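You operate a simulated robot arm through the tools that you are given. There is no shell and no other tool. Be economical: measure what you need, move in short steps, check, and stop when the job is done.

Carry out the task below with a simulated two-armed robot. There is one attempt and no reset: what you move stays moved.

JOB
On the door side of the bed, fold the towel in half, so that its two short edges meet.

It is judged by the outcome, as a careful person would: the job done as asked, and still so three seconds after it is handed in. It fails if anything else is knocked over, pushed out of place, dropped, spilled or broken. Flat cloth is picked up by pressing the open fingertips on it (5 to 10 N) and closing them slowly along it; thin cloth reads only 2 to 8 mm in the jaws.

ROBOT AND FRAMES
Two 7-joint arms with two-finger parallel grippers on one trunk, on a base that drives. Base frame: it is fixed to the floor where the robot stands at the start and does not move with it; the origin is under the middle of the robot, x ahead of it, y to its left, z up. Readings come in cm, degrees, newtons and seconds.
The left shoulder is at the start at [7, 13.4, 97.6], the right one opposite. Places, roughly: door side of the bed [50, -20, 70]. Payload 1.57 kg a hand.
The tool frame of a hand sits at the grasp point between the pads (the TCP): z along the fingers, y along the line on which they close. The tips reach 3 cm beyond it. The gripper opens to 8 cm. The fingers are 1.7 cm wide and 1.2 cm thick; the gripper's body (4 by 8.2 cm) begins 8 cm behind the TCP.
Orientation is that of the tool frame in the base frame, as a unit quaternion [x, y, z, w]. With the fingers straight down and closing along the base's y, the tool's x points along the base's -x, its y along +y and its z along -z.

CONTROLS
- The arms move only by the tool apply_moves. It takes "left_commands", "right_commands" or both (then of equal length, played together; a hand with none holds still); each is a list of rows, each an object (a shift or turn left out is 0, a gripper value left out holds the last) with "dp": the shift along the base's x, y, z in cm, a list of three; "rot": the turn, a rotation vector about the base's x, y, z in degrees, a list of three. In form: [{"dp": [tx, ty, tz], "rot": [ax, ay, az]}, ...]. A call has 1 to 12 rows; each row is the pose to reach, as a shift and turn from the pose commanded when the call began. "left_gripper" and "right_gripper" are, for a hand that has rows, the finger opening in cm, from 0 to 8, set as the call begins (left out, the last holds). A row lasts 0.2 s, in which the tool goes at most 5 cm and 8.6 degrees; a call with a longer step from one row to the next is refused whole, and so is a gripper value outside its range. A pose out of reach is approached as far as the arm can. The call stops where the force on the tool passes 40 N (or 10 N more than at its start, if that is more) or the arm is blocked; 0.2 s more then pass. The fingers move at their own pace (about 15.3 cm/s each) and stop on an object; they squeeze with about 33 N. The grip force told is the motor's: it shows also when the fingers shut on nothing. Time passes only in rows, and 0.2 s behind the last, so rows that repeat a pose let the fingers close. The reply holds the time, the measured pose of the TCP, the force on the tool along the base axes, the opening and the grip force, in the units named above and with some noise, with the torque about the TCP (base axes, N m) and any sound that the robot's microphone picked up.
- Cameras (640 x 400 px; columns grow to the right, rows downward): "scene" is now at [13.48, 0.4, 119.29]; the picture's right is [0.07, -1.00, 0.00], its down [-0.66, -0.04, -0.75] and it looks along [0.75, 0.05, -0.66] (base axes); focal length 269 px, centre (320, 200). "left" rides on the left gripper at [7.2, 0.7, -12.2] in its tool frame; the picture's right is [-0.09, 1.00, 0.00], its down [-0.84, -0.08, -0.54] and it looks along [-0.54, -0.05, 0.84] (tool axes); focal length 238 px, centre (320, 200). "right" rides on the right gripper at [7.2, -0.7, -12.2] in its tool frame; the picture's right is [0.09, 1.00, 0.00], its down [-0.84, 0.08, -0.54] and it looks along [-0.54, 0.05, 0.84] (tool axes); focal length 238 px, centre (320, 200). There is no depth. A picture from a camera that has moved, and an enlarged one, comes with that camera's place and axes in the base frame and with its lens.
- capture(camera): a new picture of that camera. It takes no simulated time.
- raise_lower(by): slides the trunk up (or, below 0, down) by that many cm; the arms and the scene camera ride with it, the base frame stays. It gives what a move gives, with no picture.
- steer(legs): drives the robot by 1 to 6 legs, each [ahead, left, turn to the left] in cm, cm and degrees, along the robot's own axes; the way and the turn of a leg run together, so that a leg with both is an arc; at most 150 cm and 180 degrees a leg. The arms and the cameras ride along, it lands a little off, and it stops where it bumps. It gives what a move gives.
- turn_head(pan, tilt): turns the head with the scene camera to pan (to the left, within 86 degrees either way) and tilt (down, from -29 to 69), counted from straight ahead of the robot. It gives what a move gives.
- inspect(camera, box): a new picture of the part [left, top, right, bottom] of that camera's present view, enlarged. It takes no simulated time.
- job_done(): hands the job in; it is judged then, once.

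Go step by step. Nothing tells you exact positions but the pictures and the camera data: compare them with the known pose of the tool, close in by small moves and look again before you grip or let go. The budget is 120 turns and 92 pictures, counting those below and the enlarged ones. Unless the task says otherwise, let go and move clear before handing in, and close with one line.

The tools are called as name(argument=value, ...) on one line, values as JSON. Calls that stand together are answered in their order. apply_moves: Moves the arms, as the interface text tells. Its arguments: {"type":"object","properties":{"left_commands":{"type":"array","items":{"type":"object","properties":{"dp":{"type":"array","items":{"type":"number"}},"rot":{"type":"array","items":{"type":"number"}}}}},"left_gripper":{"type":"number"},"right_commands":{"type":"array","items":{"type":"object","properties":{"dp":{"type":"array","items":{"type":"number"}},"rot":{"type":"array","items":{"type":"number"}}}}},"right_gripper":{"type":"number"}},"required":[]} The other tools are called the same way: raise_lower (by) slides the trunk up or down; steer (legs) drives the base; turn_head (pan, tilt) turns the head that bears the scene camera; capture (camera) takes a picture; inspect (camera, box) takes an enlarged picture of a part of a camera's view; job_done () hands the job in.

At the start:

```text
clock: 0.0
left_eef_pos: [50.01, 20.06, 89.46]
left_ee_rot: [-0.001, 1.0, 0.0, 0.0]
left_contact_force: [-0.2, 0.8, 0.4]
left_wrist_torque: [0.01, 0.0, -0.02]
left_gripper_width: 8.01
left_grip_force: 0.0
right_eef_pos: [49.24, -20.04, 95.12]
right_ee_rot: [0.001, 1.0, 0.0, 0.0]
right_contact_force: [0.3, -0.2, -0.3]
right_wrist_torque: [0.01, -0.03, 0.05]
right_gripper_width: 8.01
right_grip_force: 0.1
trunk travel left (down, up): [-55.0, 39.0]
robot x, y, heading: [-0.1, -0.09, -0.1]
head pan, tilt: [3.8, 41.6]
```

scene: 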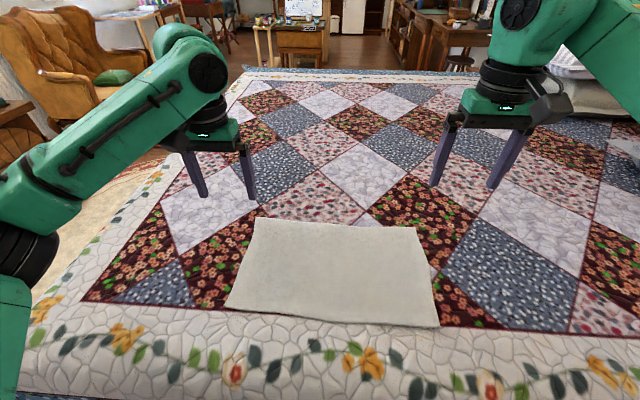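
right: 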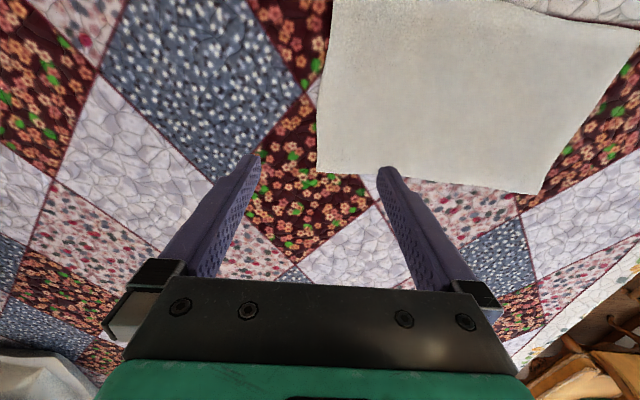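
left: 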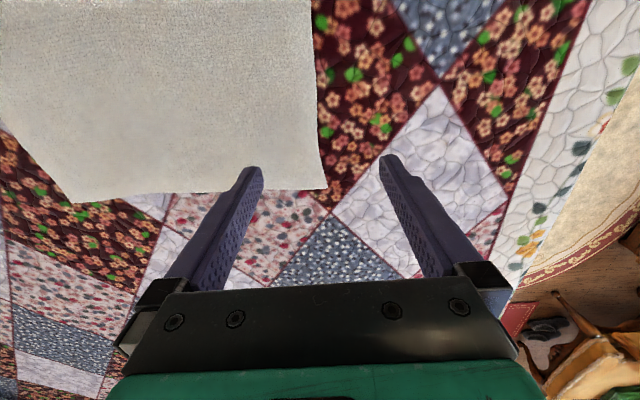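

The towel lies flat, about x 36–61 and y −20…+20 at z≈70, with its short edges at y=±20. I plan to grip the left short edge with both hands (left hand far, right hand near) and carry it over to y=−20, so I'll check the floor around the robot first.

turn_head(pan=60, tilt=50)

capture(camera="scene")

turn_head(pan=-50, tilt=50)

capture(camera="scene")

```text
clock: 1.2
left_eef_pos: [50.02, 20.01, 89.43]
left_ee_rot: [0.0, 1.0, -0.001, 0.0]
left_contact_force: [0.3, 0.3, -0.2]
left_wrist_torque: [0.02, -0.01, -0.01]
left_gripper_width: 8.02
left_grip_force: 0.1
right_eef_pos: [49.23, -20.1, 95.09]
right_ee_rot: [0.0, 1.0, 0.0, -0.001]
right_contact_force: [0.5, 0.5, -1.0]
right_wrist_torque: [-0.02, 0.02, 0.04]
right_gripper_width: 8.0
right_grip_force: 0.0
trunk travel left (down, up): [-55.0, 39.0]
robot x, y, heading: [0.19, 0.03, -0.1]
head pan, tilt: [60.0, 50.0]
```

```text
88 pictures are left
camera scene: at [8.96, 6.51, 118.11], right [0.87, -0.5, 0.0], down [-0.38, -0.66, -0.64], along [0.32, 0.56, -0.77], focal length 269 px, centre (320, 200)
```

scene: 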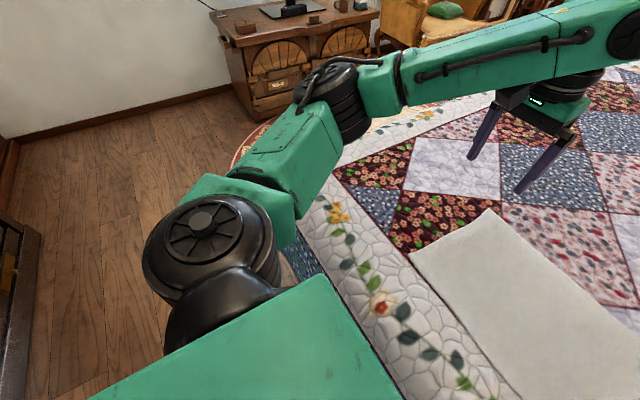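

```text
clock: 3.1
left_eef_pos: [50.07, 20.13, 89.55]
left_ee_rot: [0.0, 1.0, 0.001, 0.0]
left_contact_force: [-0.2, 0.6, -0.5]
left_wrist_torque: [-0.01, 0.01, 0.01]
left_gripper_width: 7.97
left_grip_force: 0.1
right_eef_pos: [49.18, -20.17, 95.08]
right_ee_rot: [0.0, 1.0, 0.0, 0.0]
right_contact_force: [0.1, 0.9, -0.6]
right_wrist_torque: [0.0, -0.01, 0.01]
right_gripper_width: 8.02
right_grip_force: 0.0
trunk travel left (down, up): [-55.0, 39.0]
robot x, y, heading: [-0.35, 0.21, 0.2]
head pan, tilt: [-50.0, 50.0]
```

```text
87 pictures are left
camera scene: at [10.06, -6.06, 118.1], right [-0.77, -0.64, 0.0], down [-0.49, 0.59, -0.64], along [0.41, -0.49, -0.77], focal length 269 px, centre (320, 200)
```

scene: 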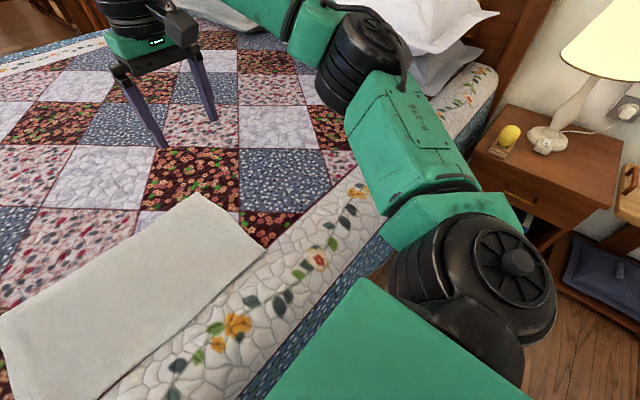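

The left floor is clear, while the nightstand and lamp are on the right. I'll drive 35 cm left, then turn 30° to the right.

steer(legs=[[0, 35, 0], [0, 0, -30]])

turn_head(pan=5, tilt=50)

capture(camera="scene")

capture(camera="left")

```text
clock: 6.3
left_eef_pos: [52.18, 43.01, 89.58]
left_ee_rot: [0.119, 0.993, 0.0, 0.001]
left_contact_force: [-0.2, 0.4, 0.3]
left_wrist_torque: [-0.02, -0.03, -0.01]
left_gripper_width: 7.97
left_grip_force: 0.1
right_eef_pos: [41.89, 3.83, 95.13]
right_ee_rot: [0.118, 0.993, 0.0, 0.0]
right_contact_force: [-1.0, -0.1, -0.2]
right_wrist_torque: [-0.01, -0.03, 0.03]
right_gripper_width: 7.99
right_grip_force: 0.1
trunk travel left (down, up): [-55.0, 39.0]
robot x, y, heading: [-1.24, 35.26, -13.6]
head pan, tilt: [-50.0, 50.0]
stopped in leg 2: the robot was blocked; the commanded pose is now the measured one
```

```text
clock: 7.5
left_eef_pos: [52.32, 42.77, 89.43]
left_ee_rot: [0.119, 0.993, -0.001, -0.001]
left_contact_force: [-0.5, 0.0, -0.1]
left_wrist_torque: [-0.01, -0.02, -0.01]
left_gripper_width: 8.0
left_grip_force: 0.1
right_eef_pos: [41.98, 3.8, 94.91]
right_ee_rot: [0.119, 0.993, -0.001, -0.001]
right_contact_force: [0.6, -0.1, -0.2]
right_wrist_torque: [0.03, 0.0, 0.0]
right_gripper_width: 8.01
right_grip_force: 0.0
trunk travel left (down, up): [-55.0, 39.0]
robot x, y, heading: [-0.83, 34.83, -13.6]
head pan, tilt: [5.0, 50.0]
```

```text
86 pictures are left
camera scene: at [11.52, 32.47, 118.1], right [-0.15, -0.99, 0.0], down [-0.76, 0.11, -0.64], along [0.64, -0.1, -0.77], focal length 269 px, centre (320, 200)
```

scene: 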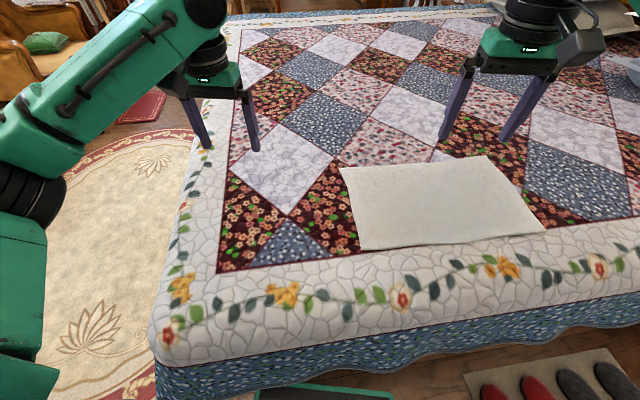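

```text
85 pictures are left
camera left: at [45.51, 45.04, 101.71], right [0.32, 0.95, 0.0], down [0.8, -0.27, 0.54], along [0.51, -0.17, -0.84], focal length 238 px, centre (320, 200)
```

left: 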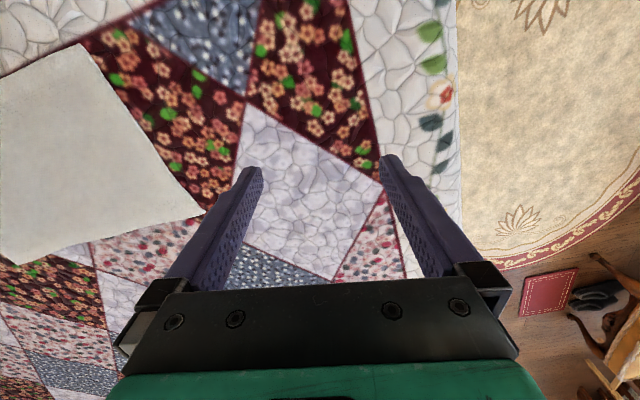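

The bed frame blocked the turn, and there is a mat with shoes on the floor further right that I must not hit. I'll back off slightly, turn more, and look at the floor.

steer(legs=[[-5, 0, 0], [0, 0, -12]])

turn_head(pan=-30, tilt=69)

capture(camera="scene")

```text
clock: 9.2
left_eef_pos: [47.83, 32.26, 89.36]
left_ee_rot: [0.225, 0.974, 0.0, -0.001]
left_contact_force: [-0.7, 0.3, -0.5]
left_wrist_torque: [-0.02, 0.0, 0.01]
left_gripper_width: 8.02
left_grip_force: 0.1
right_eef_pos: [29.39, -3.57, 94.87]
right_ee_rot: [0.225, 0.974, 0.0, 0.0]
right_contact_force: [0.3, 0.9, 0.4]
right_wrist_torque: [0.0, 0.0, -0.01]
right_gripper_width: 8.01
right_grip_force: 0.1
trunk travel left (down, up): [-55.0, 39.0]
robot x, y, heading: [-6.13, 35.91, -25.9]
head pan, tilt: [5.0, 50.0]
```

```text
clock: 10.3
left_eef_pos: [47.94, 32.29, 89.39]
left_ee_rot: [0.225, 0.974, 0.001, -0.001]
left_contact_force: [-0.2, 0.8, 0.2]
left_wrist_torque: [0.02, 0.0, 0.02]
left_gripper_width: 8.01
left_grip_force: 0.1
right_eef_pos: [29.54, -3.44, 95.05]
right_ee_rot: [0.226, 0.974, 0.0, -0.001]
right_contact_force: [0.4, -0.4, 0.1]
right_wrist_torque: [0.0, 0.0, -0.01]
right_gripper_width: 7.99
right_grip_force: 0.0
trunk travel left (down, up): [-55.0, 39.0]
robot x, y, heading: [-6.0, 36.16, -25.9]
head pan, tilt: [-30.0, 68.8]
```

```text
84 pictures are left
camera scene: at [1.8, 29.16, 115.91], right [-0.83, -0.56, 0.0], down [-0.52, 0.77, -0.36], along [0.2, -0.3, -0.93], focal length 269 px, centre (320, 200)
```

scene: 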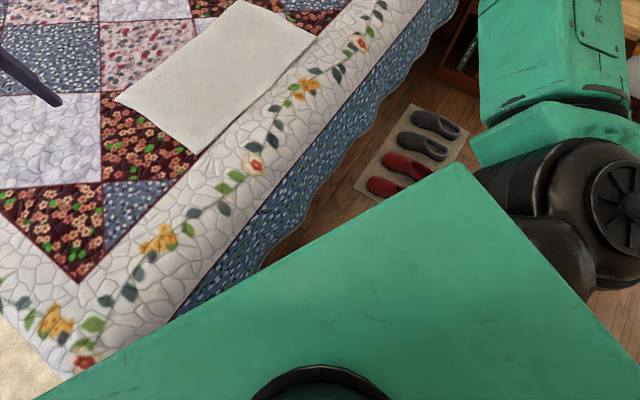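

Mat edge is at y≈−24, so the robot must stay at y≥0 with heading ~0. New arrangement: robot heading 0, right hand far and left hand near, both about 20 cm right of the robot. That way I can start at robot y≈40 and end at y≈0, which is known to be clear.

steer(legs=[[0, 0, 26], [5.5, 4, 0]])

turn_head(pan=-15, tilt=50)

capture(camera="scene")

capture(camera="right")

```text
clock: 12.6
left_eef_pos: [50.05, 59.43, 89.4]
left_ee_rot: [0.008, 1.0, 0.0, -0.001]
left_contact_force: [0.3, 0.5, 0.9]
left_wrist_torque: [-0.01, 0.02, 0.01]
left_gripper_width: 7.98
left_grip_force: 0.1
right_eef_pos: [48.6, 19.25, 94.99]
right_ee_rot: [0.008, 1.0, -0.001, -0.001]
right_contact_force: [0.1, 0.4, 0.5]
right_wrist_torque: [-0.03, 0.04, -0.01]
right_gripper_width: 8.01
right_grip_force: 0.0
trunk travel left (down, up): [-55.0, 39.0]
robot x, y, heading: [-0.2, 39.87, -1.0]
head pan, tilt: [-30.0, 68.8]
```

```text
clock: 13.4
left_eef_pos: [49.95, 59.32, 89.51]
left_ee_rot: [0.008, 1.0, 0.001, 0.0]
left_contact_force: [0.0, -0.1, -0.3]
left_wrist_torque: [0.02, 0.01, -0.05]
left_gripper_width: 8.0
left_grip_force: 0.0
right_eef_pos: [48.34, 19.26, 94.95]
right_ee_rot: [0.007, 1.0, 0.001, 0.0]
right_contact_force: [-0.6, -0.8, -0.2]
right_wrist_torque: [-0.02, 0.03, -0.02]
right_gripper_width: 7.99
right_grip_force: 0.0
trunk travel left (down, up): [-55.0, 39.0]
robot x, y, heading: [-0.6, 40.1, -0.9]
head pan, tilt: [-15.0, 50.0]
```

```text
83 pictures are left
camera scene: at [12.11, 37.68, 118.1], right [-0.27, -0.96, 0.0], down [-0.74, 0.21, -0.64], along [0.62, -0.18, -0.77], focal length 269 px, centre (320, 200)
```

scene: 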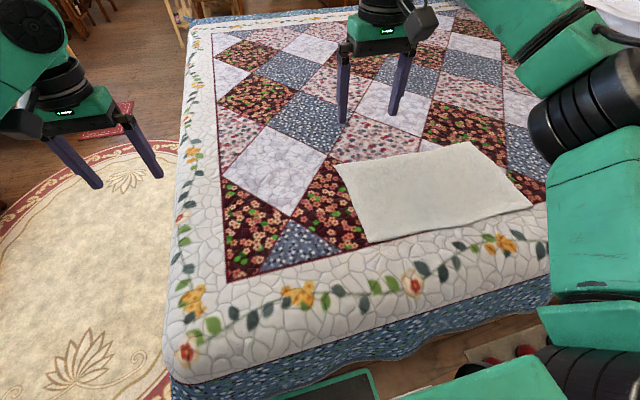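

```text
82 pictures are left
camera right: at [41.28, 18.4, 107.2], right [-0.08, 1.0, 0.0], down [0.84, 0.06, 0.54], along [0.54, 0.04, -0.84], focal length 238 px, centre (320, 200)
```

right: 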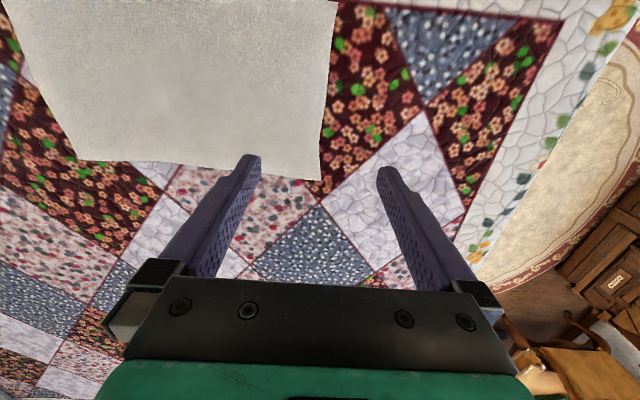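

The towel's left edge is at y≈20, from x≈36 to 61. I'll move the right hand over the far part of the edge first, then bring the left hand in over the near part.

apply_moves(right_commands=[{"dp": [2, -0.4, -3.5]}, {"dp": [4, -0.7, -7]}, {"dp": [6, -1, -10.5]}, {"dp": [7.7, -1.3, -14]}, {"dp": [7.7, -1.3, -14]}], right_gripper=3.5)

apply_moves(left_commands=[{"dp": [-1.5, -4.5, 1]}, {"dp": [-3, -9, 2]}, {"dp": [-4.5, -13.5, 2]}, {"dp": [-6, -18, 2]}, {"dp": [-7.5, -22.5, 2]}, {"dp": [-9, -27, 2]}, {"dp": [-10, -30, 1]}, {"dp": [-10, -30, 1]}], left_gripper=3.5)

capture(camera="scene")

```text
clock: 14.6
left_eef_pos: [49.89, 59.31, 89.47]
left_ee_rot: [0.008, 1.0, -0.001, 0.001]
left_contact_force: [0.1, 0.7, 0.6]
left_wrist_torque: [-0.03, 0.0, -0.01]
left_gripper_width: 7.98
left_grip_force: 0.1
right_eef_pos: [56.07, 17.82, 80.89]
right_ee_rot: [0.008, 1.0, 0.001, 0.0]
right_contact_force: [-0.1, -0.3, -0.3]
right_wrist_torque: [-0.01, -0.02, 0.0]
right_gripper_width: 3.48
right_grip_force: 0.0
trunk travel left (down, up): [-55.0, 39.0]
robot x, y, heading: [-0.39, 39.96, -0.7]
head pan, tilt: [-15.0, 50.0]
```

```text
clock: 16.4
left_eef_pos: [40.0, 29.65, 90.22]
left_ee_rot: [0.008, 1.0, -0.001, 0.0]
left_contact_force: [0.2, 0.6, 0.3]
left_wrist_torque: [0.0, -0.01, 0.02]
left_gripper_width: 3.49
left_grip_force: 0.0
right_eef_pos: [56.13, 17.95, 80.87]
right_ee_rot: [0.008, 1.0, 0.0, 0.0]
right_contact_force: [-0.3, -0.2, -0.5]
right_wrist_torque: [0.02, 0.0, 0.03]
right_gripper_width: 3.51
right_grip_force: 0.1
trunk travel left (down, up): [-55.0, 39.0]
robot x, y, heading: [-0.13, 40.26, -0.9]
head pan, tilt: [-15.0, 50.0]
```

```text
81 pictures are left
camera scene: at [12.15, 37.75, 118.1], right [-0.27, -0.96, 0.0], down [-0.74, 0.21, -0.64], along [0.62, -0.18, -0.77], focal length 269 px, centre (320, 200)
```

scene: 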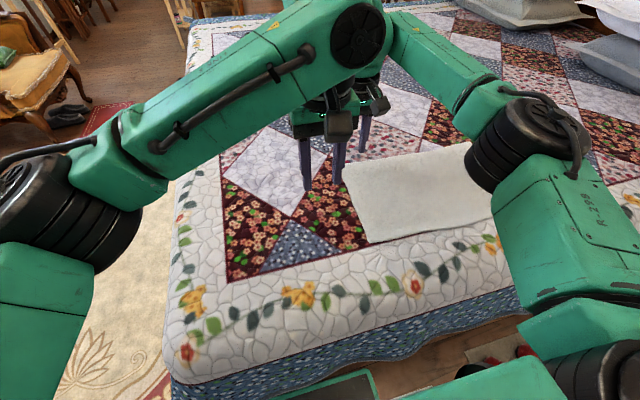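

The gap between the arms looks fine. I'll slide the left hand in to y≈18 and lower it to match the right.

apply_moves(left_commands=[{"dp": [0, -3, 0]}, {"dp": [0, -6, 0]}, {"dp": [0, -9, 0]}, {"dp": [0, -11.7, 0]}, {"dp": [0, -11.7, -4]}, {"dp": [0, -11.7, -8]}, {"dp": [0, -11.7, -10]}, {"dp": [0, -11.7, -10]}], left_gripper=3.5)

capture(camera="scene")

capture(camera="left")

capture(camera="right")

```text
clock: 18.2
left_eef_pos: [40.32, 19.95, 79.82]
left_ee_rot: [0.009, 1.0, 0.0, 0.0]
left_contact_force: [-0.1, 0.4, -0.8]
left_wrist_torque: [0.03, 0.02, 0.01]
left_gripper_width: 3.51
left_grip_force: 0.0
left hand out of reach, approached as far as the arm can: row 3, 4, 5, 6, 7, 8
right_eef_pos: [56.03, 17.86, 80.9]
right_ee_rot: [0.008, 1.0, 0.0, 0.0]
right_contact_force: [0.1, 0.0, -0.6]
right_wrist_torque: [-0.01, 0.0, -0.03]
right_gripper_width: 3.51
right_grip_force: 0.0
trunk travel left (down, up): [-55.0, 39.0]
robot x, y, heading: [-0.51, 39.78, -0.9]
head pan, tilt: [-15.0, 50.0]
```

```text
80 pictures are left
camera scene: at [12.12, 37.71, 118.11], right [-0.27, -0.96, 0.0], down [-0.74, 0.21, -0.64], along [0.62, -0.18, -0.77], focal length 269 px, centre (320, 200)
```

scene: 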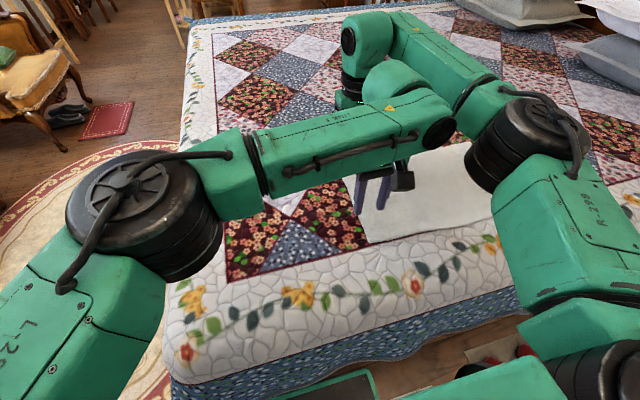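

```text
79 pictures are left
camera left: at [33.2, 20.79, 92.07], right [0.11, 0.99, 0.0], down [0.84, -0.09, 0.54], along [0.54, -0.06, -0.84], focal length 238 px, centre (320, 200)
```

left: 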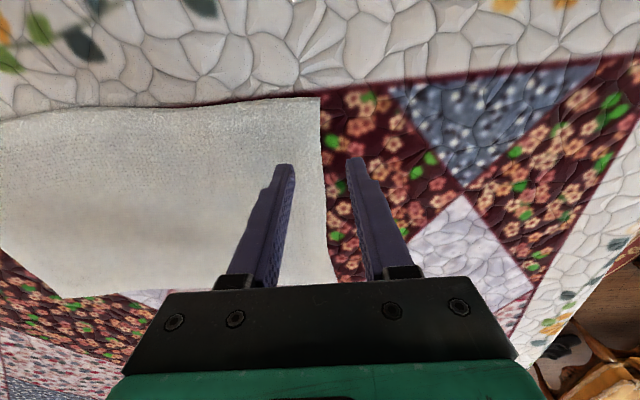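

```text
78 pictures are left
camera right: at [48.92, 17.1, 93.04], right [-0.08, 1.0, 0.0], down [0.84, 0.06, 0.54], along [0.54, 0.04, -0.84], focal length 238 px, centre (320, 200)
```

right: 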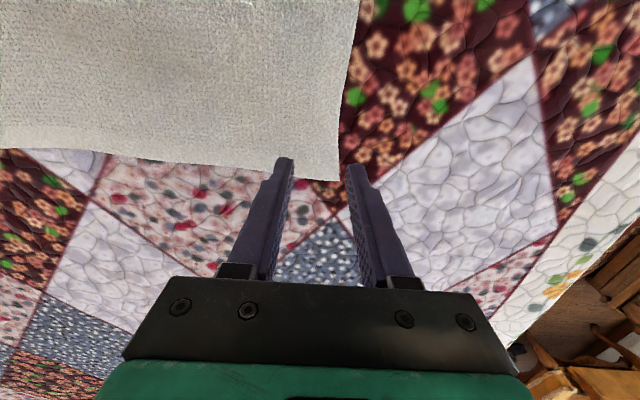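

The left hand reached its sideways limit, so I'll shift the robot 3.5 cm right and then trim both hands to y≈18.

steer(legs=[[0, -3.5, 0]])

```text
clock: 19.0
left_eef_pos: [40.4, 16.58, 79.77]
left_ee_rot: [0.007, 1.0, 0.001, 0.0]
left_contact_force: [-0.4, 0.9, -0.8]
left_wrist_torque: [-0.01, 0.0, -0.01]
left_gripper_width: 3.53
left_grip_force: 0.0
right_eef_pos: [56.06, 14.51, 80.95]
right_ee_rot: [0.006, 1.0, -0.001, 0.0]
right_contact_force: [-0.5, 0.3, 0.6]
right_wrist_torque: [0.02, 0.01, -0.02]
right_gripper_width: 3.49
right_grip_force: 0.0
trunk travel left (down, up): [-55.0, 39.0]
robot x, y, heading: [-0.51, 36.45, -0.6]
head pan, tilt: [-15.0, 50.0]
```

I'll set both hands to y≈18 just above the towel.

apply_moves(left_commands=[{"dp": [0, 1.5, 0]}, {"dp": [0, 3.4, 0]}, {"dp": [0, 3.4, -3.5]}, {"dp": [0, 3.4, -3.5]}], right_commands=[{"dp": [0.5, 1.5, 0]}, {"dp": [1, 3.4, 0]}, {"dp": [1, 3.4, -4.5]}, {"dp": [1, 3.4, -4.5]}])

capture(camera="left")

capture(camera="right")

```text
clock: 20.0
left_eef_pos: [40.4, 20.39, 76.37]
left_ee_rot: [0.007, 1.0, 0.0, 0.0]
left_contact_force: [0.2, 0.8, 0.4]
left_wrist_torque: [0.0, 0.0, 0.0]
left_gripper_width: 3.49
left_grip_force: 0.1
right_eef_pos: [57.15, 17.95, 76.35]
right_ee_rot: [0.007, 1.0, 0.0, -0.001]
right_contact_force: [0.5, 0.0, 0.7]
right_wrist_torque: [0.02, -0.05, 0.01]
right_gripper_width: 3.5
right_grip_force: 0.0
trunk travel left (down, up): [-55.0, 39.0]
robot x, y, heading: [-0.51, 36.67, -0.7]
head pan, tilt: [-15.0, 50.0]
```

```text
77 pictures are left
camera left: at [33.27, 21.02, 88.69], right [0.11, 0.99, 0.0], down [0.84, -0.09, 0.54], along [0.54, -0.06, -0.84], focal length 238 px, centre (320, 200)
```

left: 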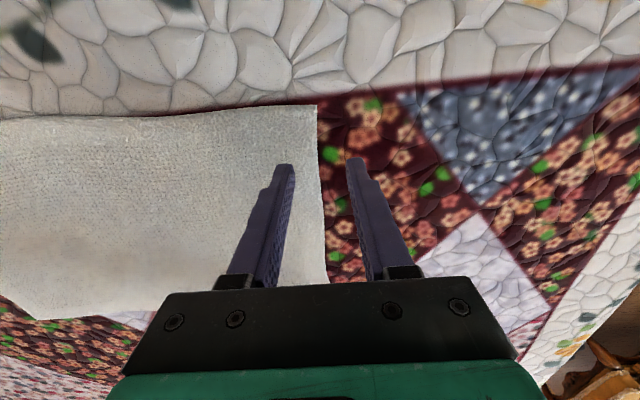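

```text
76 pictures are left
camera right: at [49.86, 17.15, 88.58], right [-0.08, 1.0, 0.0], down [0.84, 0.07, 0.54], along [0.54, 0.04, -0.84], focal length 238 px, centre (320, 200)
```

right: 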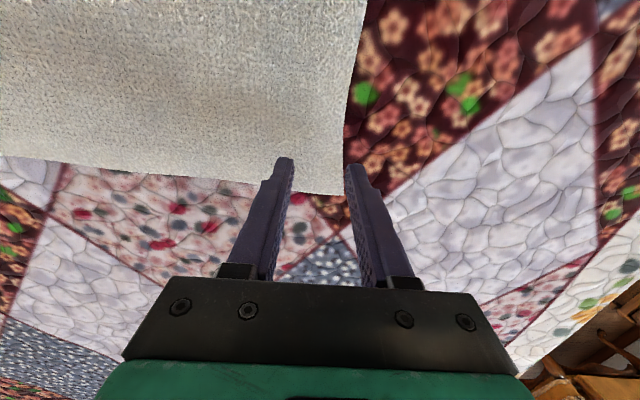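

Both outer fingers are at or beyond the edge. I'll shift inward so both fingertips stand on the towel, then lower towards contact.

apply_moves(left_commands=[{"dp": [0, -1.5, 0]}, {"dp": [0, -3.2, 0]}, {"dp": [0, -3.2, -1]}, {"dp": [0, -3.2, -2]}, {"dp": [0, -3.2, -2.6]}, {"dp": [0, -3.2, -2.6]}], right_commands=[{"dp": [0, -0.5, 0]}, {"dp": [0, -0.9, 0]}, {"dp": [0, -0.9, -1]}, {"dp": [0, -0.9, -2]}, {"dp": [0, -0.9, -2.6]}, {"dp": [0, -0.9, -2.6]}])

capture(camera="left")

capture(camera="right")

```text
clock: 21.4
left_eef_pos: [40.26, 16.88, 73.76]
left_ee_rot: [0.007, 1.0, 0.0, 0.0]
left_contact_force: [0.6, -0.4, 0.1]
left_wrist_torque: [0.03, 0.02, 0.0]
left_gripper_width: 3.5
left_grip_force: 0.1
right_eef_pos: [57.36, 17.02, 73.48]
right_ee_rot: [0.007, 1.0, 0.0, -0.001]
right_contact_force: [-1.0, 0.0, 0.2]
right_wrist_torque: [0.03, -0.01, -0.02]
right_gripper_width: 3.5
right_grip_force: 0.0
trunk travel left (down, up): [-55.0, 39.0]
robot x, y, heading: [-0.57, 36.59, -0.8]
head pan, tilt: [-15.0, 50.0]
```

```text
75 pictures are left
camera left: at [33.23, 17.64, 86.0], right [0.11, 0.99, 0.0], down [0.84, -0.09, 0.54], along [0.54, -0.06, -0.84], focal length 238 px, centre (320, 200)
```

left: 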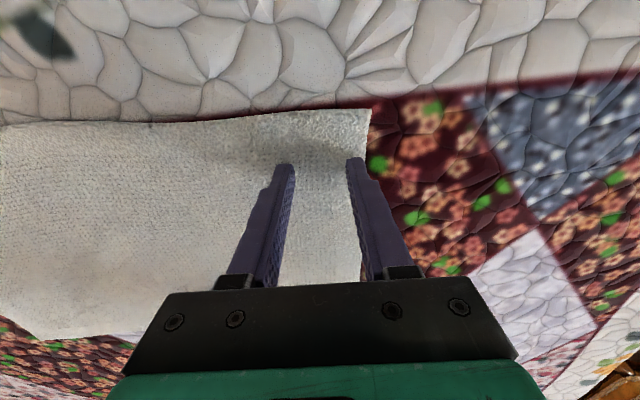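

```text
74 pictures are left
camera right: at [49.99, 16.26, 85.76], right [-0.08, 1.0, 0.0], down [0.84, 0.07, 0.54], along [0.54, 0.04, -0.84], focal length 238 px, centre (320, 200)
```

right: 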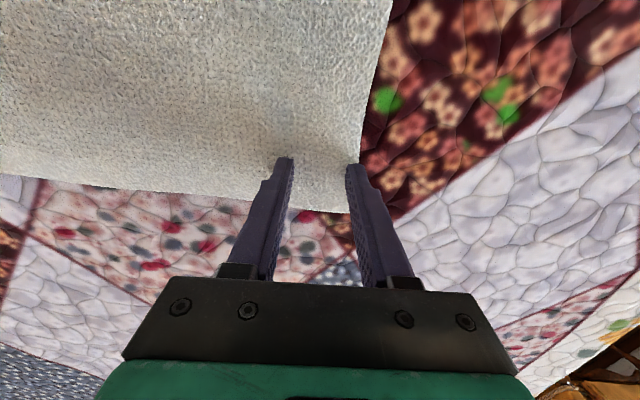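

Both hands are nearly touching. I'll nudge the right hand in by 0.5 cm and press down slowly.

apply_moves(left_commands=[{"dp": [0, -0.2, 0]}, {"dp": [0, -0.3, -0.3]}, {"dp": [0, -0.3, -0.6]}, {"dp": [0, -0.3, -0.6]}], right_commands=[{"dp": [0, -0.5, 0]}, {"dp": [0, -0.5, -0.3]}, {"dp": [0, -0.5, -0.6]}, {"dp": [0, -0.5, -0.6]}])

```text
clock: 22.4
left_eef_pos: [40.3, 16.55, 73.34]
left_ee_rot: [0.008, 1.0, -0.001, 0.001]
left_contact_force: [6.4, -1.9, 15.2]
left_wrist_torque: [0.05, -0.2, -0.06]
left_gripper_width: 3.5
left_grip_force: 0.1
right_eef_pos: [57.2, 16.44, 73.4]
right_ee_rot: [0.007, 1.0, 0.0, 0.002]
right_contact_force: [2.4, -2.9, 11.0]
right_wrist_torque: [-0.09, -0.08, 0.0]
right_gripper_width: 3.51
right_grip_force: 0.0
trunk travel left (down, up): [-55.0, 39.0]
robot x, y, heading: [-0.63, 36.49, -0.8]
head pan, tilt: [-15.0, 50.0]
```

Contact is at 15 N left and 11 N right. I'll ease up a touch and close in small steps.

apply_moves(left_commands=[{"dp": [0, 0, 0.2]}, {"dp": [0, 0, 0.2]}], right_commands=[{"dp": [0, 0, 0.1]}, {"dp": [0, 0, 0.1]}], left_gripper=3.0, right_gripper=3.0)

apply_moves(left_commands=[{"dp": [0, 0, 0]}], right_commands=[{"dp": [0, 0, 0]}], left_gripper=2.5, right_gripper=2.5)

apply_moves(left_commands=[{"dp": [0, 0, 0]}], right_commands=[{"dp": [0, 0, 0]}], left_gripper=2.0, right_gripper=2.0)

capture(camera="left")

capture(camera="right")

```text
clock: 23.0
left_eef_pos: [40.39, 16.65, 73.39]
left_ee_rot: [0.007, 1.0, 0.0, 0.001]
left_contact_force: [4.7, -0.6, 4.8]
left_wrist_torque: [0.03, -0.14, -0.02]
left_gripper_width: 3.04
left_grip_force: 0.0
right_eef_pos: [57.17, 16.58, 73.36]
right_ee_rot: [0.007, 1.0, 0.0, 0.001]
right_contact_force: [-0.4, 0.1, 10.5]
right_wrist_torque: [-0.03, 0.0, 0.04]
right_gripper_width: 2.89
right_grip_force: 0.0
trunk travel left (down, up): [-55.0, 39.0]
robot x, y, heading: [-0.54, 36.78, -0.9]
head pan, tilt: [-15.0, 50.0]
```

```text
clock: 23.4
left_eef_pos: [40.33, 16.61, 73.43]
left_ee_rot: [0.007, 1.0, 0.0, 0.0]
left_contact_force: [2.2, -0.9, 3.9]
left_wrist_torque: [0.04, -0.07, 0.03]
left_gripper_width: 2.35
left_grip_force: 0.1
right_eef_pos: [57.1, 16.62, 73.41]
right_ee_rot: [0.007, 1.0, 0.001, 0.001]
right_contact_force: [0.1, 0.5, 10.7]
right_wrist_torque: [-0.04, 0.0, -0.01]
right_gripper_width: 2.42
right_grip_force: 0.0
trunk travel left (down, up): [-55.0, 39.0]
robot x, y, heading: [-0.12, 36.68, -0.6]
head pan, tilt: [-15.0, 50.0]
```

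```text
clock: 23.8
left_eef_pos: [40.22, 16.55, 73.43]
left_ee_rot: [0.007, 1.0, 0.0, 0.001]
left_contact_force: [0.7, 0.4, 3.5]
left_wrist_torque: [0.03, -0.04, 0.02]
left_gripper_width: 1.86
left_grip_force: 0.0
right_eef_pos: [57.16, 16.56, 73.41]
right_ee_rot: [0.007, 1.0, 0.0, 0.002]
right_contact_force: [0.0, -1.1, 12.4]
right_wrist_torque: [-0.11, 0.03, 0.0]
right_gripper_width: 2.08
right_grip_force: 0.5
trunk travel left (down, up): [-55.0, 39.0]
robot x, y, heading: [-0.36, 36.7, -0.7]
head pan, tilt: [-15.0, 50.0]
```

```text
73 pictures are left
camera left: at [33.09, 17.39, 85.71], right [0.11, 0.99, 0.0], down [0.84, -0.09, 0.54], along [0.54, -0.06, -0.84], focal length 238 px, centre (320, 200)
```

left: 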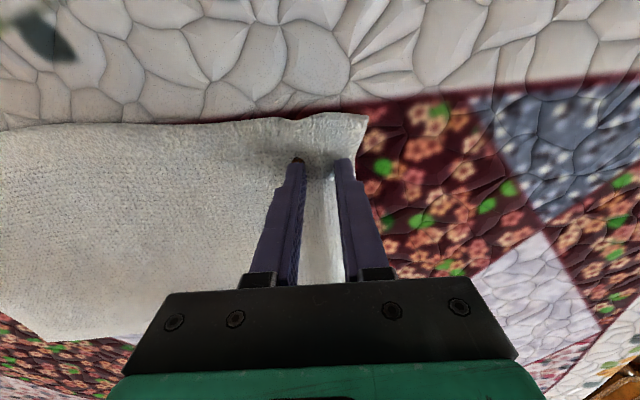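

```text
72 pictures are left
camera right: at [49.9, 15.79, 85.55], right [-0.08, 1.0, 0.0], down [0.84, 0.07, 0.54], along [0.54, 0.04, -0.84], focal length 238 px, centre (320, 200)
```

right: 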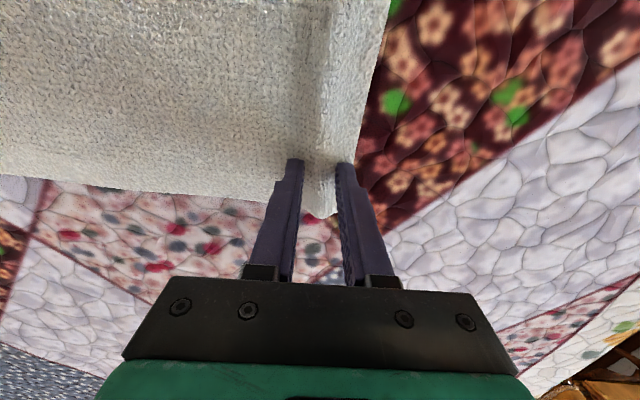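

A ridge is forming in the cloth between the fingers of both hands, as wanted. I'll keep closing gradually.

apply_moves(left_commands=[{"dp": [0, 0, -0.05]}], right_commands=[{"dp": [0, 0, 0.05]}], left_gripper=1.5, right_gripper=1.5)

apply_moves(left_commands=[{"dp": [0, 0, 0]}], right_commands=[{"dp": [0, 0, 0]}], left_gripper=1.0, right_gripper=1.0)

apply_moves(left_commands=[{"dp": [0, 0, 0]}], right_commands=[{"dp": [0, 0, 0]}], left_gripper=0.5, right_gripper=0.5)

apply_moves(left_commands=[{"dp": [0, 0, 0]}, {"dp": [0, 0, 0]}], right_commands=[{"dp": [0, 0, 0]}, {"dp": [0, 0, 0]}], left_gripper=0, right_gripper=0)

capture(camera="left")

capture(camera="right")

```text
clock: 24.2
left_eef_pos: [40.24, 16.63, 73.52]
left_ee_rot: [0.007, 1.0, 0.0, 0.001]
left_contact_force: [3.0, -0.9, 3.6]
left_wrist_torque: [-0.05, -0.03, 0.01]
left_gripper_width: 1.38
left_grip_force: 0.1
right_eef_pos: [57.02, 16.48, 73.4]
right_ee_rot: [0.007, 1.0, 0.0, 0.0]
right_contact_force: [-1.3, -1.0, 8.5]
right_wrist_torque: [-0.03, 0.03, 0.03]
right_gripper_width: 1.16
right_grip_force: 0.0
trunk travel left (down, up): [-55.0, 39.0]
robot x, y, heading: [-0.42, 36.63, -0.8]
head pan, tilt: [-15.0, 50.0]
```

```text
clock: 24.6
left_eef_pos: [40.2, 16.69, 73.46]
left_ee_rot: [0.006, 1.0, 0.001, 0.001]
left_contact_force: [1.1, 0.6, 5.3]
left_wrist_torque: [-0.01, -0.01, -0.02]
left_gripper_width: 0.83
left_grip_force: 0.1
right_eef_pos: [57.14, 16.46, 73.37]
right_ee_rot: [0.008, 1.0, 0.0, 0.0]
right_contact_force: [-3.5, -0.5, 5.7]
right_wrist_torque: [0.0, 0.09, -0.03]
right_gripper_width: 0.83
right_grip_force: 0.1
trunk travel left (down, up): [-55.0, 39.0]
robot x, y, heading: [-0.18, 36.62, -0.6]
head pan, tilt: [-15.0, 50.0]
```

```text
clock: 25.0
left_eef_pos: [40.26, 16.69, 73.3]
left_ee_rot: [0.007, 1.0, 0.0, 0.001]
left_contact_force: [1.1, 0.0, 5.8]
left_wrist_torque: [0.01, -0.03, 0.02]
left_gripper_width: 0.68
left_grip_force: 0.7
right_eef_pos: [57.16, 16.42, 73.3]
right_ee_rot: [0.007, 1.0, -0.001, 0.0]
right_contact_force: [-1.9, 0.0, 5.1]
right_wrist_torque: [0.0, 0.08, -0.05]
right_gripper_width: 0.68
right_grip_force: 1.0
trunk travel left (down, up): [-55.0, 39.0]
robot x, y, heading: [-0.6, 36.7, -0.5]
head pan, tilt: [-15.0, 50.0]
```

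```text
clock: 25.6
left_eef_pos: [40.25, 16.54, 73.47]
left_ee_rot: [0.007, 1.0, 0.0, 0.001]
left_contact_force: [0.6, 0.9, 4.6]
left_wrist_torque: [0.0, -0.05, 0.0]
left_gripper_width: 0.45
left_grip_force: 25.5
right_eef_pos: [57.04, 16.38, 73.33]
right_ee_rot: [0.007, 1.0, 0.0, 0.0]
right_contact_force: [-2.5, -0.9, 3.9]
right_wrist_torque: [-0.01, 0.07, 0.02]
right_gripper_width: 0.49
right_grip_force: 25.3
trunk travel left (down, up): [-55.0, 39.0]
robot x, y, heading: [-0.56, 36.15, -0.8]
head pan, tilt: [-15.0, 50.0]
```

```text
71 pictures are left
camera left: at [33.06, 17.39, 85.68], right [0.11, 0.99, 0.0], down [0.83, -0.09, 0.54], along [0.54, -0.06, -0.84], focal length 238 px, centre (320, 200)
```

left: 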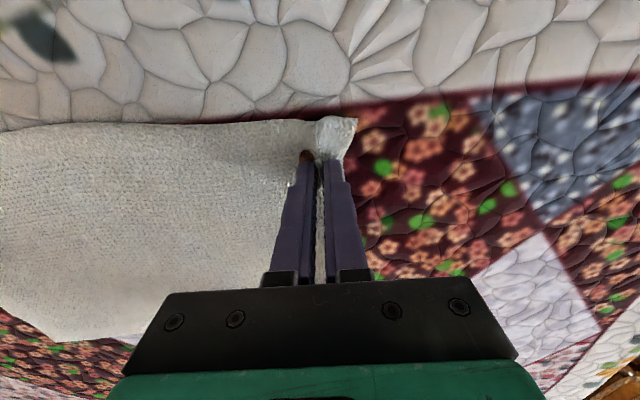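

```text
70 pictures are left
camera right: at [49.91, 15.77, 85.56], right [-0.08, 1.0, 0.0], down [0.84, 0.07, 0.54], along [0.54, 0.04, -0.84], focal length 238 px, centre (320, 200)
```

right: 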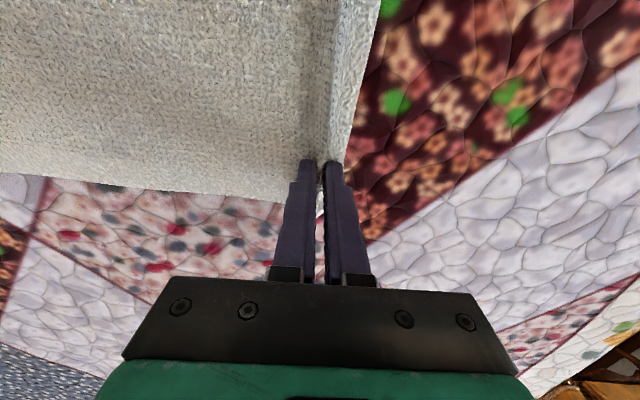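

Both hands hold the cloth (4.5 and 4.9 mm). I'll lift 12 cm.

apply_moves(left_commands=[{"dp": [0, 0, 1.5]}, {"dp": [0, 0, 3]}, {"dp": [0, 0, 5]}, {"dp": [0, 0, 7]}, {"dp": [0, 0, 9]}, {"dp": [0, 0, 11]}, {"dp": [0, 0, 12]}, {"dp": [0, 0, 12]}], right_commands=[{"dp": [0, 0, 1.5]}, {"dp": [0, 0, 3]}, {"dp": [0, 0, 5]}, {"dp": [0, 0, 7]}, {"dp": [0, 0, 9]}, {"dp": [0, 0, 11]}, {"dp": [0, 0, 12]}, {"dp": [0, 0, 12]}])

capture(camera="scene")

capture(camera="left")

capture(camera="right")

```text
clock: 27.4
left_eef_pos: [40.94, 17.08, 85.25]
left_ee_rot: [0.006, 1.0, 0.001, 0.0]
left_contact_force: [-0.5, 0.5, -0.4]
left_wrist_torque: [-0.04, -0.01, -0.03]
left_gripper_width: 0.46
left_grip_force: 25.2
left hand out of reach, approached as far as the arm can: row 6, 7, 8
right_eef_pos: [57.0, 16.46, 85.31]
right_ee_rot: [0.007, 1.0, 0.0, 0.0]
right_contact_force: [-0.3, -0.7, -0.2]
right_wrist_torque: [-0.01, -0.02, 0.0]
right_gripper_width: 0.46
right_grip_force: 24.9
trunk travel left (down, up): [-55.0, 39.0]
robot x, y, heading: [-0.83, 36.4, -0.8]
head pan, tilt: [-15.0, 50.0]
```

```text
69 pictures are left
camera scene: at [12.11, 34.27, 118.1], right [-0.27, -0.96, 0.0], down [-0.74, 0.21, -0.64], along [0.62, -0.17, -0.77], focal length 269 px, centre (320, 200)
```

scene: 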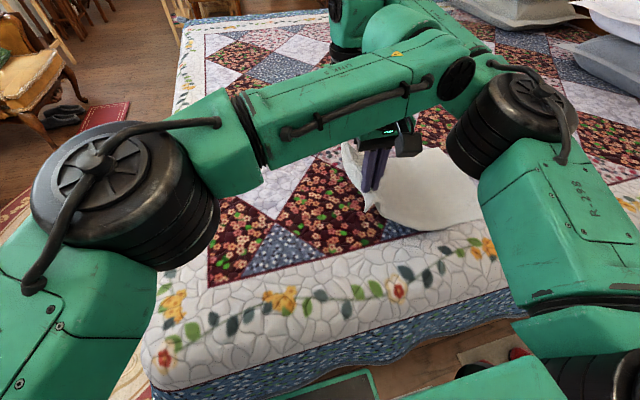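

```text
68 pictures are left
camera left: at [33.84, 17.81, 97.61], right [0.11, 0.99, 0.0], down [0.84, -0.09, 0.54], along [0.54, -0.06, -0.84], focal length 238 px, centre (320, 200)
```

left: 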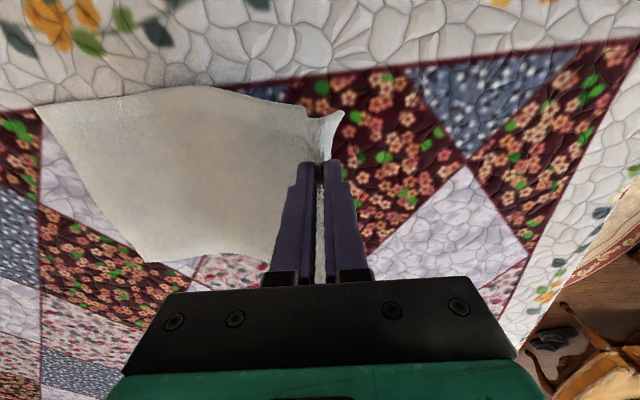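

```text
67 pictures are left
camera right: at [49.89, 15.7, 97.54], right [-0.08, 1.0, 0.0], down [0.84, 0.07, 0.54], along [0.54, 0.04, -0.84], focal length 238 px, centre (320, 200)
```

right: 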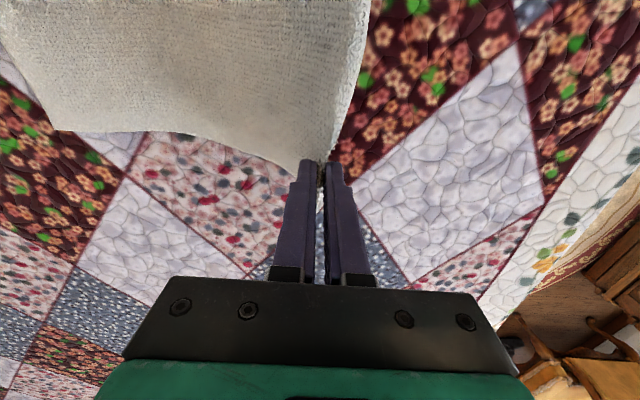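

Both hands hold the edge and it hangs well. The towel slid about 6 cm left during the lift, so its right short edge is now near y≈−14 and I'll aim for that. I'll carry it right by driving 15 cm.

steer(legs=[[0, -15, 0]])

capture(camera="left")

capture(camera="right")

capture(camera="scene")

```text
clock: 28.8
left_eef_pos: [40.86, 2.22, 85.19]
left_ee_rot: [0.006, 1.0, 0.0, 0.0]
left_contact_force: [-1.4, 0.7, 0.3]
left_wrist_torque: [0.0, 0.03, 0.0]
left_gripper_width: 0.44
left_grip_force: 24.5
right_eef_pos: [56.91, 1.59, 85.31]
right_ee_rot: [0.007, 1.0, 0.0, 0.001]
right_contact_force: [0.3, 0.7, 1.1]
right_wrist_torque: [0.0, 0.01, -0.01]
right_gripper_width: 0.48
right_grip_force: 25.3
trunk travel left (down, up): [-55.0, 39.0]
robot x, y, heading: [-0.72, 21.89, -0.9]
head pan, tilt: [-15.0, 50.0]
```

```text
66 pictures are left
camera left: at [33.63, 2.93, 97.6], right [0.11, 0.99, 0.0], down [0.84, -0.09, 0.54], along [0.54, -0.06, -0.84], focal length 238 px, centre (320, 200)
```

left: 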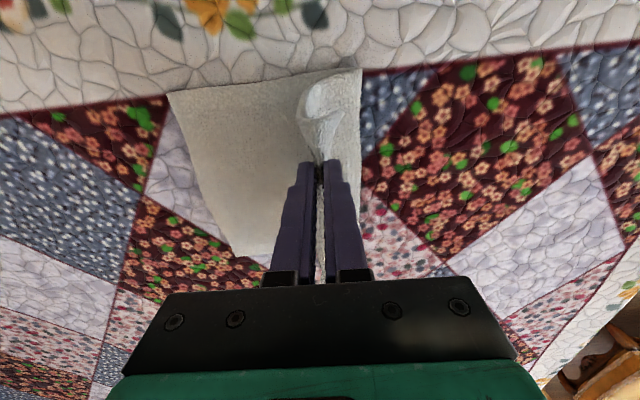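

```text
65 pictures are left
camera right: at [49.67, 0.84, 97.52], right [-0.08, 1.0, 0.0], down [0.84, 0.07, 0.54], along [0.54, 0.04, -0.84], focal length 238 px, centre (320, 200)
```

right: 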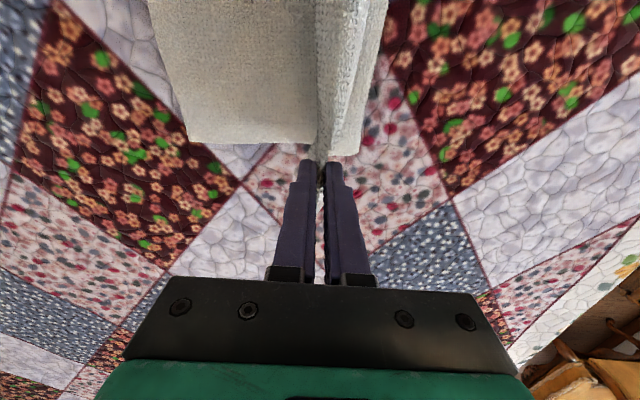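

```text
64 pictures are left
camera scene: at [11.88, 19.37, 118.1], right [-0.27, -0.96, 0.0], down [-0.74, 0.21, -0.64], along [0.62, -0.17, -0.77], focal length 269 px, centre (320, 200)
```

scene: 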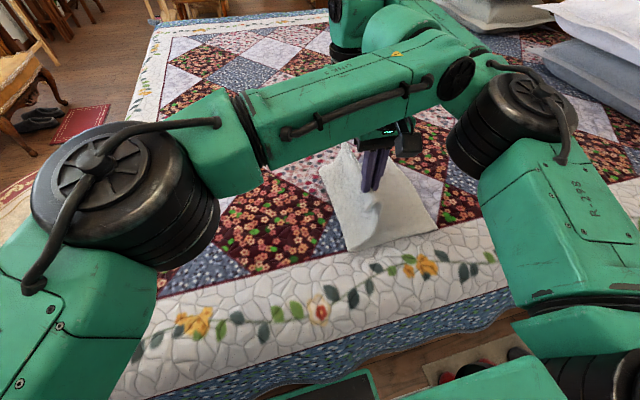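

The right edge stays at y≈−14 and the fold is forming near y≈+6. I'll continue in stages, driving right and lowering as I go.

steer(legs=[[0, -6, 0]])

apply_moves(left_commands=[{"dp": [0, 0, -2]}, {"dp": [0, 0, -4]}, {"dp": [0, 0, -5.5]}, {"dp": [0, 0, -5.5]}], right_commands=[{"dp": [0, 0, -2]}, {"dp": [0, 0, -4]}, {"dp": [0, 0, -5.5]}, {"dp": [0, 0, -5.5]}])

steer(legs=[[0, -4, 0]])

capture(camera="left")

capture(camera="right")

```text
clock: 29.8
left_eef_pos: [40.8, -3.98, 85.42]
left_ee_rot: [0.007, 1.0, 0.001, 0.0]
left_contact_force: [0.0, -1.5, -0.3]
left_wrist_torque: [0.01, -0.01, 0.0]
left_gripper_width: 0.47
left_grip_force: 24.5
right_eef_pos: [56.74, -4.43, 85.29]
right_ee_rot: [0.007, 1.0, 0.0, 0.0]
right_contact_force: [-0.1, 0.4, 0.2]
right_wrist_torque: [0.01, 0.01, -0.01]
right_gripper_width: 0.48
right_grip_force: 24.2
trunk travel left (down, up): [-55.0, 39.0]
robot x, y, heading: [-0.66, 15.59, -0.9]
head pan, tilt: [-15.0, 50.0]
```

```text
clock: 30.8
left_eef_pos: [40.7, -3.85, 79.73]
left_ee_rot: [0.005, 1.0, 0.0, 0.0]
left_contact_force: [-0.3, 0.5, 0.2]
left_wrist_torque: [-0.01, -0.02, -0.04]
left_gripper_width: 0.46
left_grip_force: 24.9
right_eef_pos: [56.82, -4.35, 80.03]
right_ee_rot: [0.006, 1.0, 0.0, 0.0]
right_contact_force: [-0.7, 0.0, 0.6]
right_wrist_torque: [0.01, 0.0, 0.02]
right_gripper_width: 0.45
right_grip_force: 24.9
trunk travel left (down, up): [-55.0, 39.0]
robot x, y, heading: [-0.77, 15.82, -0.4]
head pan, tilt: [-15.0, 50.0]
```

```text
clock: 31.6
left_eef_pos: [40.65, -8.01, 79.74]
left_ee_rot: [0.006, 1.0, -0.001, -0.001]
left_contact_force: [-0.1, 0.5, -0.1]
left_wrist_torque: [0.02, 0.02, -0.03]
left_gripper_width: 0.46
left_grip_force: 25.2
right_eef_pos: [56.78, -8.44, 79.92]
right_ee_rot: [0.007, 1.0, 0.0, -0.001]
right_contact_force: [0.2, 0.7, 0.1]
right_wrist_torque: [-0.02, 0.01, -0.03]
right_gripper_width: 0.46
right_grip_force: 25.2
trunk travel left (down, up): [-55.0, 39.0]
robot x, y, heading: [-0.75, 11.44, -0.8]
head pan, tilt: [-15.0, 50.0]
```

```text
63 pictures are left
camera left: at [33.52, -7.26, 92.03], right [0.1, 0.99, 0.0], down [0.84, -0.09, 0.54], along [0.54, -0.06, -0.84], focal length 238 px, centre (320, 200)
```

left: 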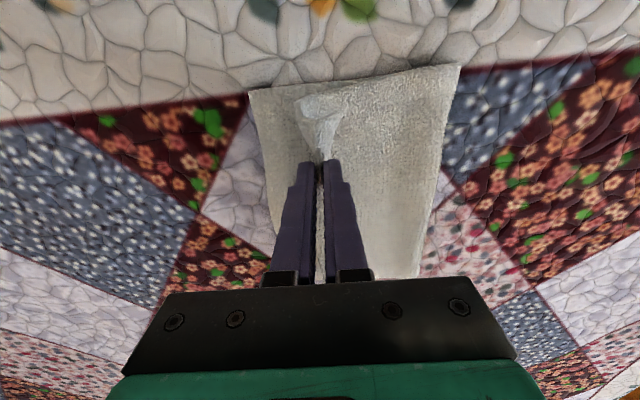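

```text
62 pictures are left
camera right: at [49.55, -9.22, 92.17], right [-0.08, 1.0, 0.0], down [0.84, 0.07, 0.54], along [0.54, 0.04, -0.84], focal length 238 px, centre (320, 200)
```

right: 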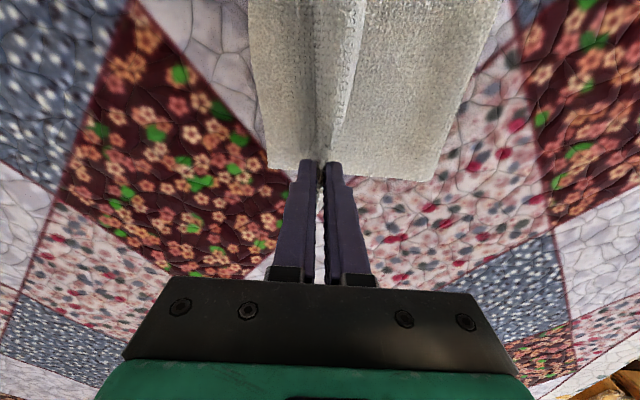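

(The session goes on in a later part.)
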